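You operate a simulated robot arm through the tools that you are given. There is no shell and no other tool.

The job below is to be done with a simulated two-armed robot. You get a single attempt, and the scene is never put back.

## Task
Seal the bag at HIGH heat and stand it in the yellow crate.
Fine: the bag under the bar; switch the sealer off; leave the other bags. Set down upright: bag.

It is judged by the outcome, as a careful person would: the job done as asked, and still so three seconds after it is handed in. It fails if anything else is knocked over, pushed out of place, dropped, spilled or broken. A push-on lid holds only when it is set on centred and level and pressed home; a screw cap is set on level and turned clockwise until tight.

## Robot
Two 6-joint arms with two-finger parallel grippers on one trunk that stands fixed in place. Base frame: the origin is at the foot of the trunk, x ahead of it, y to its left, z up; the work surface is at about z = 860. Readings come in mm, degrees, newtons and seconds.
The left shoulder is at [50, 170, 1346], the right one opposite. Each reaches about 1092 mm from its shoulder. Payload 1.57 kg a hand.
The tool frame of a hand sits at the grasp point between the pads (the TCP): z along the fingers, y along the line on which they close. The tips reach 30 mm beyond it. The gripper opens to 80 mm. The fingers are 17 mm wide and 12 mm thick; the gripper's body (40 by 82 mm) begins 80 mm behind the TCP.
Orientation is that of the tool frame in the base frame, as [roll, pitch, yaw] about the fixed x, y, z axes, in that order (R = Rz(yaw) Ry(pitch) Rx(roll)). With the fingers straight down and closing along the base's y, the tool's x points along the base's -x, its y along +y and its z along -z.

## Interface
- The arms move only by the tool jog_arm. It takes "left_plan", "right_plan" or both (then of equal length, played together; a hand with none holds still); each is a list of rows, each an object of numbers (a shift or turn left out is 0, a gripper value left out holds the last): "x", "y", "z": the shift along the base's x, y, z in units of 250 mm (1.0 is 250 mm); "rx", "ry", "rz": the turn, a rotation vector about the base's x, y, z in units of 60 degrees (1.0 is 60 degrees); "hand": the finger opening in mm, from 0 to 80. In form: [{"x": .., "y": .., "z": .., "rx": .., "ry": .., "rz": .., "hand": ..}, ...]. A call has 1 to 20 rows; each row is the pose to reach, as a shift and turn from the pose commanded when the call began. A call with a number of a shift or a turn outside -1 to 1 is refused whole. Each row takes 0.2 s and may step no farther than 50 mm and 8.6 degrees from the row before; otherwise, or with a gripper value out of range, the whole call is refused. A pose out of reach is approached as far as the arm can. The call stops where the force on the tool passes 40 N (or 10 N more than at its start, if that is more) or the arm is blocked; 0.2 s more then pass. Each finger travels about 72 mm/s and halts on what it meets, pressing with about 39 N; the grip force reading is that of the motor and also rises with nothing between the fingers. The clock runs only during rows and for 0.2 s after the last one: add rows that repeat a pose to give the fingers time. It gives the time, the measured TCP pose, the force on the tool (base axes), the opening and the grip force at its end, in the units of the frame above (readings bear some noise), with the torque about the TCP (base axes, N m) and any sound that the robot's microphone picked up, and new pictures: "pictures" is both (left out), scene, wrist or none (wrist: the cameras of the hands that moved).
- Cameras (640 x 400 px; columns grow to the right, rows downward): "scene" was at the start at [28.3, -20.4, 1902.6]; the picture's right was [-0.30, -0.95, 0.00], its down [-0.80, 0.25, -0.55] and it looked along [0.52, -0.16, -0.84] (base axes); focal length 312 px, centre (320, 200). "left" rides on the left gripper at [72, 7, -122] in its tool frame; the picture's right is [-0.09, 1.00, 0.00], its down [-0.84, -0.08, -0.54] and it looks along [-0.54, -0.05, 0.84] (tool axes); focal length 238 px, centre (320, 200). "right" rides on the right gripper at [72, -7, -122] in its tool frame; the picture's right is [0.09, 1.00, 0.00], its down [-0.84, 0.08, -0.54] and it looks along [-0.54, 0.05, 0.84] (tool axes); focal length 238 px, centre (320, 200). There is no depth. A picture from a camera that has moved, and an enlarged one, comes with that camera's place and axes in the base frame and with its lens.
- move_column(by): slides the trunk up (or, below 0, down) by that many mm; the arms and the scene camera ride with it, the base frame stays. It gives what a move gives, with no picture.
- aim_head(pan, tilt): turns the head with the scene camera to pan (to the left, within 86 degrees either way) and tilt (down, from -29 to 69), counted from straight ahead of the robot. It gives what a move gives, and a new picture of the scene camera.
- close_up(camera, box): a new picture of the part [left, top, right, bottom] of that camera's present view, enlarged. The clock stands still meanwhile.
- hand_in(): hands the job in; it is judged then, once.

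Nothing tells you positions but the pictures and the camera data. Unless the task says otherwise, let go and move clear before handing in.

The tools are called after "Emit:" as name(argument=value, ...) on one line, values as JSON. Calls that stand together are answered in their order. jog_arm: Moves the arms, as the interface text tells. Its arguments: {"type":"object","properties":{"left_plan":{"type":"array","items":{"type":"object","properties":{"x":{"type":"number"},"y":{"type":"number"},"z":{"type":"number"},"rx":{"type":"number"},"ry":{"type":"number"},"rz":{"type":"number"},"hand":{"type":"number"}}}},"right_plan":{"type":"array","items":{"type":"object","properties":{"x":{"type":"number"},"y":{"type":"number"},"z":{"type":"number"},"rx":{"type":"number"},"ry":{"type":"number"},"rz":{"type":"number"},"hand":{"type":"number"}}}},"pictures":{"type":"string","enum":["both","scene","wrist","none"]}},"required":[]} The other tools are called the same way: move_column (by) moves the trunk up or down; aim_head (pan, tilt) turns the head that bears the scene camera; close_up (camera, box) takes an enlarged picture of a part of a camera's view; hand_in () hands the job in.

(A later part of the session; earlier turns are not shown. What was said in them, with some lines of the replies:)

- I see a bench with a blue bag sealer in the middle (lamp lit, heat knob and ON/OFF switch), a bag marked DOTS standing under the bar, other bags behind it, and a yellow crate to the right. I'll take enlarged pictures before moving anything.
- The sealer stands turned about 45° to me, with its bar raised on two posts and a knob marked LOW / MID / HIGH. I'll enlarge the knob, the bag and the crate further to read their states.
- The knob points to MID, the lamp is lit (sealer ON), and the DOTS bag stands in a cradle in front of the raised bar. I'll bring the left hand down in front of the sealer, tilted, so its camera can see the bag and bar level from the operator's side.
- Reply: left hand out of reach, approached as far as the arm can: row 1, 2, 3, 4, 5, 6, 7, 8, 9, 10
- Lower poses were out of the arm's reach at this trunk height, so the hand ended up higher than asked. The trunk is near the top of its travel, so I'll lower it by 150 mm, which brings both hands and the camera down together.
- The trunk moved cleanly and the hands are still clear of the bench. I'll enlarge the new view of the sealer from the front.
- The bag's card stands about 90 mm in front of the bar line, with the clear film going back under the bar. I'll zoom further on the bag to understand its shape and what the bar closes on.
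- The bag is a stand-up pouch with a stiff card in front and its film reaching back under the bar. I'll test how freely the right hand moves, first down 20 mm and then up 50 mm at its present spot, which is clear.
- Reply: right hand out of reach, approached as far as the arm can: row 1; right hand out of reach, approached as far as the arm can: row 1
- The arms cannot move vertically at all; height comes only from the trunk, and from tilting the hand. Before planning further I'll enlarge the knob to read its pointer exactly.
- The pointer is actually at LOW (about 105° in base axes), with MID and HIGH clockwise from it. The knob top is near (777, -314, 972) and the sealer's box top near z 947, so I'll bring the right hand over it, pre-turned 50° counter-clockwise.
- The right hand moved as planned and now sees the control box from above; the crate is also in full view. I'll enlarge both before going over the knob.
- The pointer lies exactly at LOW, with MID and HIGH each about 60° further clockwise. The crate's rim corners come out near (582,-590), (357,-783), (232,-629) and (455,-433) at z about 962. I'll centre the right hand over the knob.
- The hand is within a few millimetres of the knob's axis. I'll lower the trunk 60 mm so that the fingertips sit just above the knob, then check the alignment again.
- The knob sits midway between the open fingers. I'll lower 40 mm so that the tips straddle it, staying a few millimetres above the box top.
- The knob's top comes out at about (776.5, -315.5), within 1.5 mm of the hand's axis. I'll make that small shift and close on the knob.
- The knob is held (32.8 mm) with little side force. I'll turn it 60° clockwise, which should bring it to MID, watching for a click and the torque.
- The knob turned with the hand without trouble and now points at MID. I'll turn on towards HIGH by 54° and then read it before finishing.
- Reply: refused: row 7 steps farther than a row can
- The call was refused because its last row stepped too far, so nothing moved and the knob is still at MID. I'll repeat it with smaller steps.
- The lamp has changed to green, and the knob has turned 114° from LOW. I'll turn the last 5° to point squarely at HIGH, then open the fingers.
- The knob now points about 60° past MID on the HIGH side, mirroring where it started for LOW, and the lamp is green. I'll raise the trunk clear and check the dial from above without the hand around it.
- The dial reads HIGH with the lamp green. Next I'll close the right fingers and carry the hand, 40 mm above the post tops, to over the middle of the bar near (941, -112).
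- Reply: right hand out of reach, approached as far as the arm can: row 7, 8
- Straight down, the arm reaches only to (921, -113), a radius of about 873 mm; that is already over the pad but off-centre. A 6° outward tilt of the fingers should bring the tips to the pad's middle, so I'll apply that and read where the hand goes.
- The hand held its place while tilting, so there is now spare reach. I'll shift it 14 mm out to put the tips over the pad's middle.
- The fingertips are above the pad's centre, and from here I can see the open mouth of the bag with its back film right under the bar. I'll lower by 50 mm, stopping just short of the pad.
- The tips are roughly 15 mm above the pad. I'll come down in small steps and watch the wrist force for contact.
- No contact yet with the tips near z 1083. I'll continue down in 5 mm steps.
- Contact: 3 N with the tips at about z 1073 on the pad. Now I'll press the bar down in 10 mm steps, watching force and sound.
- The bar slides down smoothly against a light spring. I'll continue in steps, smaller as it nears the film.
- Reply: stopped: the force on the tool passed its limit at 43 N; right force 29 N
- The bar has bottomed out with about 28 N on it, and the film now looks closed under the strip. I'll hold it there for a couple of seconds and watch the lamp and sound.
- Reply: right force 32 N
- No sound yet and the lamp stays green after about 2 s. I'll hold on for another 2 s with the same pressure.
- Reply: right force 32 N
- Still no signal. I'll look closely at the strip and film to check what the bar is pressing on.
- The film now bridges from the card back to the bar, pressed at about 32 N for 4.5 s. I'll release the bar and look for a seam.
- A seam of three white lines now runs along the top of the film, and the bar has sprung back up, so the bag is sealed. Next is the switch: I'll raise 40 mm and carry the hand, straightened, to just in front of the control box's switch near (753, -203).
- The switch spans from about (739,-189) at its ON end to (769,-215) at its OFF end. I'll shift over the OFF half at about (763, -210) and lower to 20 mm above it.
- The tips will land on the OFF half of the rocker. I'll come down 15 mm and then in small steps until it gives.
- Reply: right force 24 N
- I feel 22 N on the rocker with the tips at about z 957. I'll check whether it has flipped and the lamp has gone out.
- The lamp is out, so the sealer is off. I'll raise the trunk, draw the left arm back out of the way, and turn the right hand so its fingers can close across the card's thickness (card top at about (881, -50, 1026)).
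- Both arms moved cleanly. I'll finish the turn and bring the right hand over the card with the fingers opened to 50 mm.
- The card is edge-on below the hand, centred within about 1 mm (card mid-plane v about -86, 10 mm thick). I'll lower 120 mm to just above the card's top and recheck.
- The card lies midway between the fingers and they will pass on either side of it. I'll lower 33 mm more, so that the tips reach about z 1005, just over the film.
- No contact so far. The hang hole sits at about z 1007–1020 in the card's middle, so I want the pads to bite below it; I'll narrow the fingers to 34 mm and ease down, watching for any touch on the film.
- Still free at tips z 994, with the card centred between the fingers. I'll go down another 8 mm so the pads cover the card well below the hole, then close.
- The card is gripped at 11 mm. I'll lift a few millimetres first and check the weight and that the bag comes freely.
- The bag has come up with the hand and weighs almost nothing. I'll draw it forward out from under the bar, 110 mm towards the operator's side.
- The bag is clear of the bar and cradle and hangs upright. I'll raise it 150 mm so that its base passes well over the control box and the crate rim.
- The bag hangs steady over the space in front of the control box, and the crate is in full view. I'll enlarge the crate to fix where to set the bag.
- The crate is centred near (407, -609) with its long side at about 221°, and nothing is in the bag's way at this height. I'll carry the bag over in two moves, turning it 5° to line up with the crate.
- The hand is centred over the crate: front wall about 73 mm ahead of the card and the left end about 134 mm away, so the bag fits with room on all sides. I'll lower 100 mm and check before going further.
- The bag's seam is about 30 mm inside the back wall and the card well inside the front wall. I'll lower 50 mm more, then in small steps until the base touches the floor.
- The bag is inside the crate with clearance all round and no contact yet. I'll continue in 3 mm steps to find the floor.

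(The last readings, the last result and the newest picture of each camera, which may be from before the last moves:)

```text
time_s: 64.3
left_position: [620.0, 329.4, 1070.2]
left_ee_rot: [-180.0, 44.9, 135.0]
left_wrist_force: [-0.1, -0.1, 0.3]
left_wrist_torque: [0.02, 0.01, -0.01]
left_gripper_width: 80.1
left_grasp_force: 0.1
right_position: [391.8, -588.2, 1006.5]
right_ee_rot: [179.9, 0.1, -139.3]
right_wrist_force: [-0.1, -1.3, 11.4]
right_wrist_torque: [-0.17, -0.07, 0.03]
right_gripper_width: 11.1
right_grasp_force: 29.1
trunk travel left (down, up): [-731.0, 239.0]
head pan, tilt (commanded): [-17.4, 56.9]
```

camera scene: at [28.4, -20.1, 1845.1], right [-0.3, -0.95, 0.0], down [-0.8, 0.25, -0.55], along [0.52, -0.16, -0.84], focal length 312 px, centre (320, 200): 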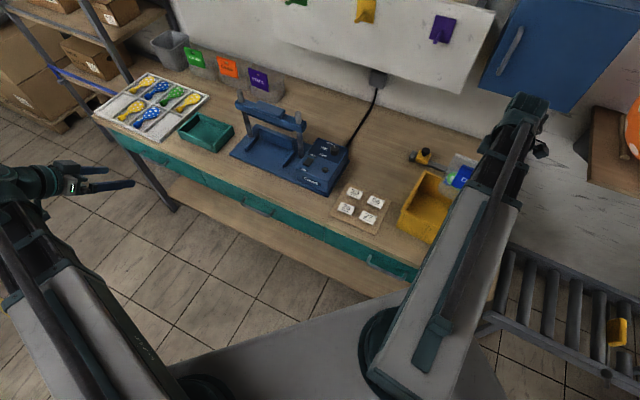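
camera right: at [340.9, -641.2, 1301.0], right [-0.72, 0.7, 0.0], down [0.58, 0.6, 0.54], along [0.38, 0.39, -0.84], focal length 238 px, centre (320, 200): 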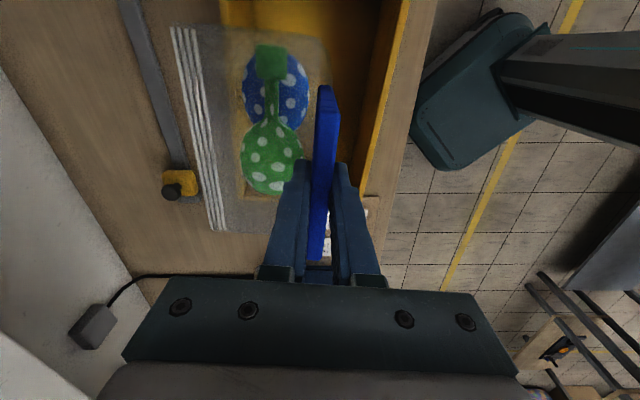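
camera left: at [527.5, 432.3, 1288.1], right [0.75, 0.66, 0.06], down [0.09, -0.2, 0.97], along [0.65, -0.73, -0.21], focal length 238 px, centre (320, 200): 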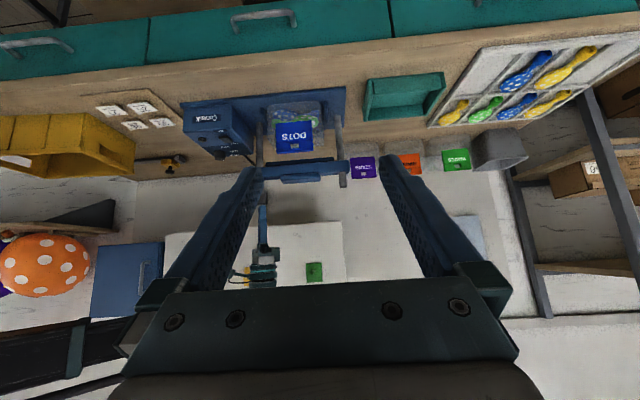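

The base has met the crate floor (11 N at TCP z 1006). I'll ease up 1 mm to take the pressure off and open the fingers to 34 mm.

Emit:
move_column(by=1)

Emit:
jog_arm(right_plan=[{"hand": 15}, {"hand": 22}, {"hand": 30}, {"hand": 34}, {"hand": 34}, {"hand": 34}], pictures="both")

Emit:
close_up(camera="right", box=[120, 0, 460, 240])

```text
time_s: 64.8
left_position: [619.8, 329.9, 1069.3]
left_ee_rot: [-179.9, 44.9, 134.9]
left_wrist_force: [0.3, 0.3, 0.5]
left_wrist_torque: [-0.03, -0.02, -0.04]
left_gripper_width: 79.8
left_grasp_force: 0.1
right_position: [391.8, -590.0, 1005.2]
right_ee_rot: [179.9, 0.1, -139.3]
right_wrist_force: [0.1, 0.3, 0.9]
right_wrist_torque: [-0.05, -0.03, 0.0]
right_gripper_width: 11.2
right_grasp_force: 28.5
trunk travel left (down, up): [-732.0, 238.0]
head pan, tilt (commanded): [-17.4, 56.9]
```

```text
time_s: 66.2
left_position: [620.8, 330.2, 1070.8]
left_ee_rot: [-179.9, 44.9, 135.1]
left_wrist_force: [0.1, 0.5, 0.2]
left_wrist_torque: [0.03, 0.02, -0.01]
left_gripper_width: 79.9
left_grasp_force: 0.2
right_position: [390.8, -590.1, 1005.4]
right_ee_rot: [179.9, 0.1, -139.3]
right_wrist_force: [0.4, -0.3, -0.3]
right_wrist_torque: [0.01, 0.02, 0.03]
right_gripper_width: 34.1
right_grasp_force: 0.0
trunk travel left (down, up): [-732.0, 238.0]
head pan, tilt (commanded): [-17.4, 56.9]
camera scene: at [28.2, -20.4, 1673.1], right [-0.3, -0.95, 0.0], down [-0.8, 0.25, -0.55], along [0.52, -0.16, -0.84], focal length 312 px, centre (320, 200)
camera right: at [341.1, -641.2, 1129.0], right [-0.72, 0.7, 0.0], down [0.58, 0.6, 0.54], along [0.38, 0.39, -0.84], focal length 238 px, centre (320, 200)
```

scene: 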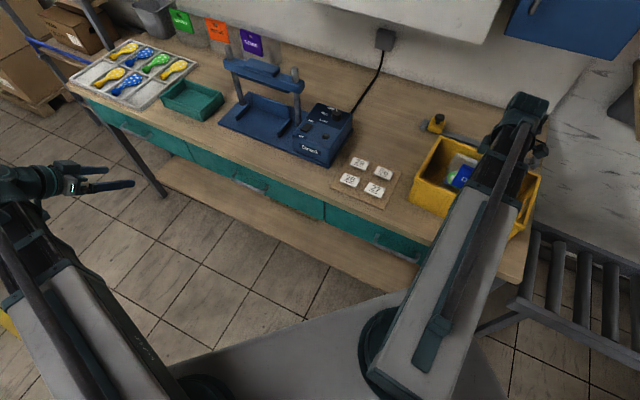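
right: 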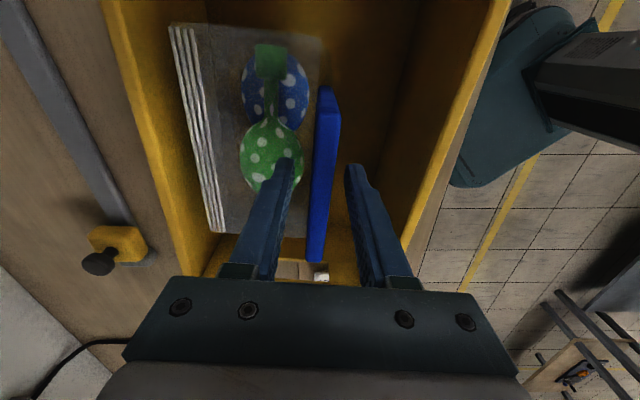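

```text
1.67 times, centred on (290, 120) of right
camera zoom: at [341.1, -641.2, 1129.0], right [-0.72, 0.7, 0.0], down [0.58, 0.6, 0.54], along [0.38, 0.39, -0.84], focal length 397 px, centre (370, 333)
```

zoom: 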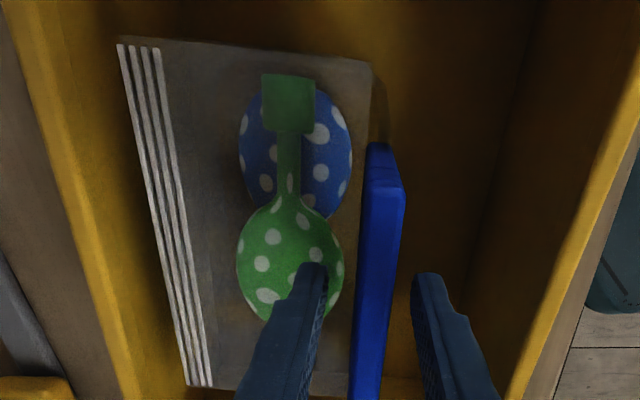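

The fingers are open and the bag stands by itself in the crate. I'll raise straight up, checking after the first part that it stays put.

Emit:
move_column(by=40)

Emit:
move_column(by=130)

Emit:
close_up(camera="right", box=[160, 0, 440, 200])

Emit:
close_up(camera="scene", box=[380, 110, 560, 290])

```text
time_s: 67.1
left_position: [621.1, 329.8, 1110.9]
left_ee_rot: [180.0, 44.9, 134.9]
left_wrist_force: [1.4, -0.4, 0.0]
left_wrist_torque: [-0.01, 0.01, -0.02]
left_gripper_width: 80.2
left_grasp_force: 0.1
right_position: [390.8, -590.1, 1047.1]
right_ee_rot: [179.9, 0.0, -139.2]
right_wrist_force: [0.5, 0.6, 0.0]
right_wrist_torque: [0.0, -0.01, 0.0]
right_gripper_width: 34.1
right_grasp_force: 0.1
trunk travel left (down, up): [-772.0, 198.0]
head pan, tilt (commanded): [-17.4, 56.9]
```

```text
time_s: 68.7
left_position: [619.6, 328.4, 1240.0]
left_ee_rot: [180.0, 44.8, 135.0]
left_wrist_force: [0.1, -0.1, -0.2]
left_wrist_torque: [-0.02, -0.01, 0.02]
left_gripper_width: 79.8
left_grasp_force: 0.1
right_position: [391.7, -589.5, 1175.8]
right_ee_rot: [179.9, 0.2, -139.3]
right_wrist_force: [0.2, 0.8, 0.3]
right_wrist_torque: [-0.02, -0.03, -0.02]
right_gripper_width: 34.0
right_grasp_force: 0.0
trunk travel left (down, up): [-902.0, 68.0]
head pan, tilt (commanded): [-17.4, 56.9]
```

```text
2.00 times, centred on (300, 100) of right
camera zoom: at [341.2, -641.2, 1298.9], right [-0.72, 0.7, 0.0], down [0.58, 0.6, 0.54], along [0.38, 0.39, -0.84], focal length 477 px, centre (360, 400)
```

zoom: 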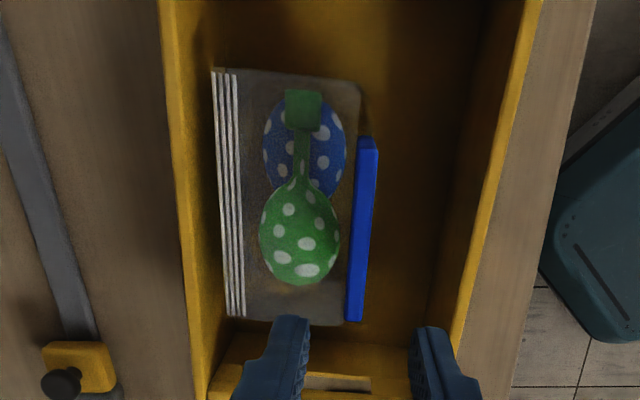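

```text
2.22 times, centred on (470, 200) of scene
camera zoom: at [28.3, -20.4, 1843.1], right [-0.3, -0.95, 0.0], down [-0.8, 0.25, -0.55], along [0.52, -0.16, -0.84], focal length 693 px, centre (-13, 200)
```

zoom: 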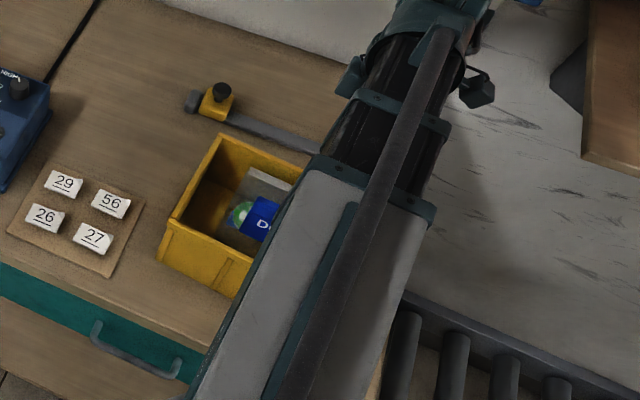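

The bag stands upright inside the crate. I'll swing the right arm clear so that the head camera can see the crate and the sealer for a last check.

Emit:
jog_arm(right_plan=[{"x": 0.08, "y": 0.14}, {"x": 0.17, "y": 0.3}, {"x": 0.26, "y": 0.46}, {"x": 0.35, "y": 0.62}, {"x": 0.44, "y": 0.78}, {"x": 0.53, "y": 0.92}, {"x": 0.56, "y": 0.98}], pictures="scene")

Emit:
close_up(camera="scene", box=[390, 130, 530, 280])

Emit:
close_up(camera="scene", box=[220, 70, 380, 210])

Emit:
close_up(camera="left", box=[160, 60, 500, 220])

```text
time_s: 70.3
left_position: [618.8, 330.5, 1240.3]
left_ee_rot: [-180.0, 44.9, 135.0]
left_wrist_force: [-0.5, 0.2, 0.7]
left_wrist_torque: [0.0, -0.01, 0.0]
left_gripper_width: 80.0
left_grasp_force: 0.0
right_position: [532.4, -344.6, 1175.2]
right_ee_rot: [179.9, 0.0, -139.5]
right_wrist_force: [-0.2, 0.0, 0.6]
right_wrist_torque: [0.01, 0.01, 0.04]
right_gripper_width: 34.0
right_grasp_force: 0.0
trunk travel left (down, up): [-902.0, 68.0]
head pan, tilt (commanded): [-17.4, 56.9]
camera scene: at [28.1, -20.3, 1843.2], right [-0.3, -0.95, 0.0], down [-0.8, 0.25, -0.55], along [0.52, -0.16, -0.84], focal length 312 px, centre (320, 200)
```

scene: 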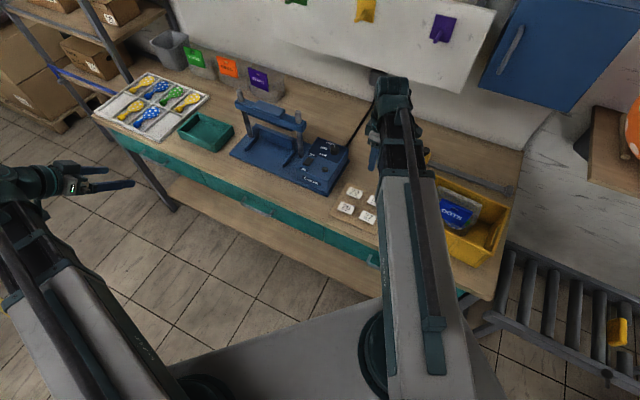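

```text
2.67 times, centred on (460, 205) of scene
camera zoom: at [28.1, -20.3, 1843.2], right [-0.3, -0.95, 0.0], down [-0.8, 0.25, -0.55], along [0.52, -0.16, -0.84], focal length 831 px, centre (-53, 187)
```

zoom: 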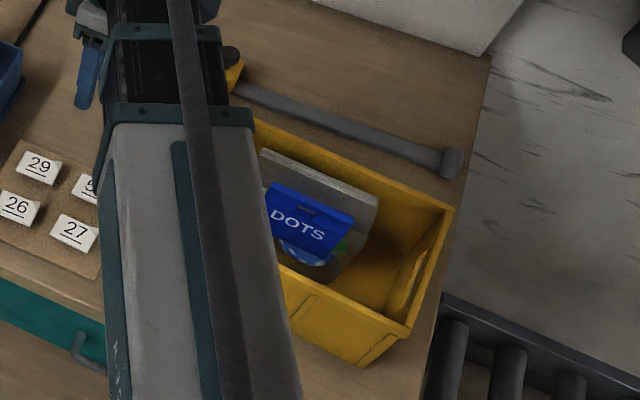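

```text
2.86 times, centred on (300, 140) of scene
camera zoom: at [28.1, -20.3, 1843.2], right [-0.3, -0.95, 0.0], down [-0.8, 0.25, -0.55], along [0.52, -0.16, -0.84], focal length 891 px, centre (377, 371)
```

zoom: 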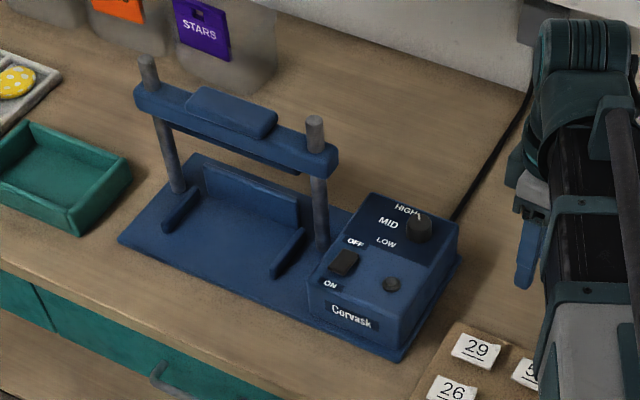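

```text
1.88 times, centred on (330, 140) of left
camera zoom: at [527.3, 431.5, 1277.3], right [0.75, 0.66, 0.06], down [0.09, -0.2, 0.97], along [0.65, -0.72, -0.21], focal length 449 px, centre (301, 313)
```

zoom: 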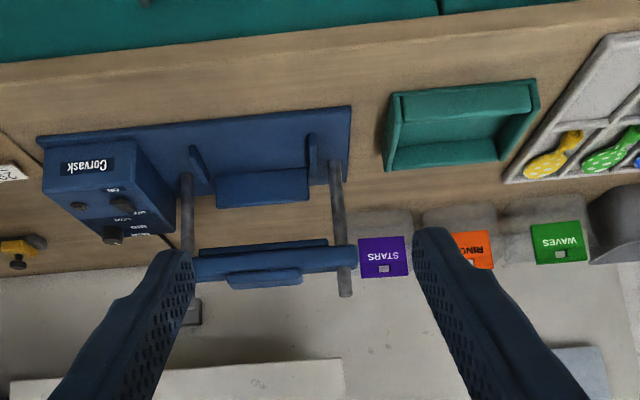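

The sealed bag stands upright in the yellow crate. The sealer is off with its lamp out, its knob at HIGH and its bar up. The other bags, trays and number cards look untouched, and both hands are clear, so I'll hand the job in.

Emit:
hand_in()

```text
The job is handed in.
```

The DOTS bag is sealed at HIGH heat and standing upright in the yellow crate, and I have handed the job in. I haven't seen the result of the judging.

- **Seal:** I turned the knob from LOW to HIGH and the lamp went from orange to green. I then pressed the bar down on the bag for about 4.5 seconds. A seam of three white lines showed along the top of the film afterwards. The sealer made no sound or other signal that the seal was done, so that seam is what I went by.
- **Knob position:** It points about 60° past MID on the HIGH side, slightly beyond the printed label. It started equally far past the LOW label, so I took this as the HIGH setting.
- **Sealer:** I switched it off and the lamp is out. I left the knob at HIGH, and the bar has sprung back up.
- **Everything else:** The WAVES, RINGS and STARS bags, the trays and the number cards look untouched in the last pictures. Both hands were clear when I handed in.
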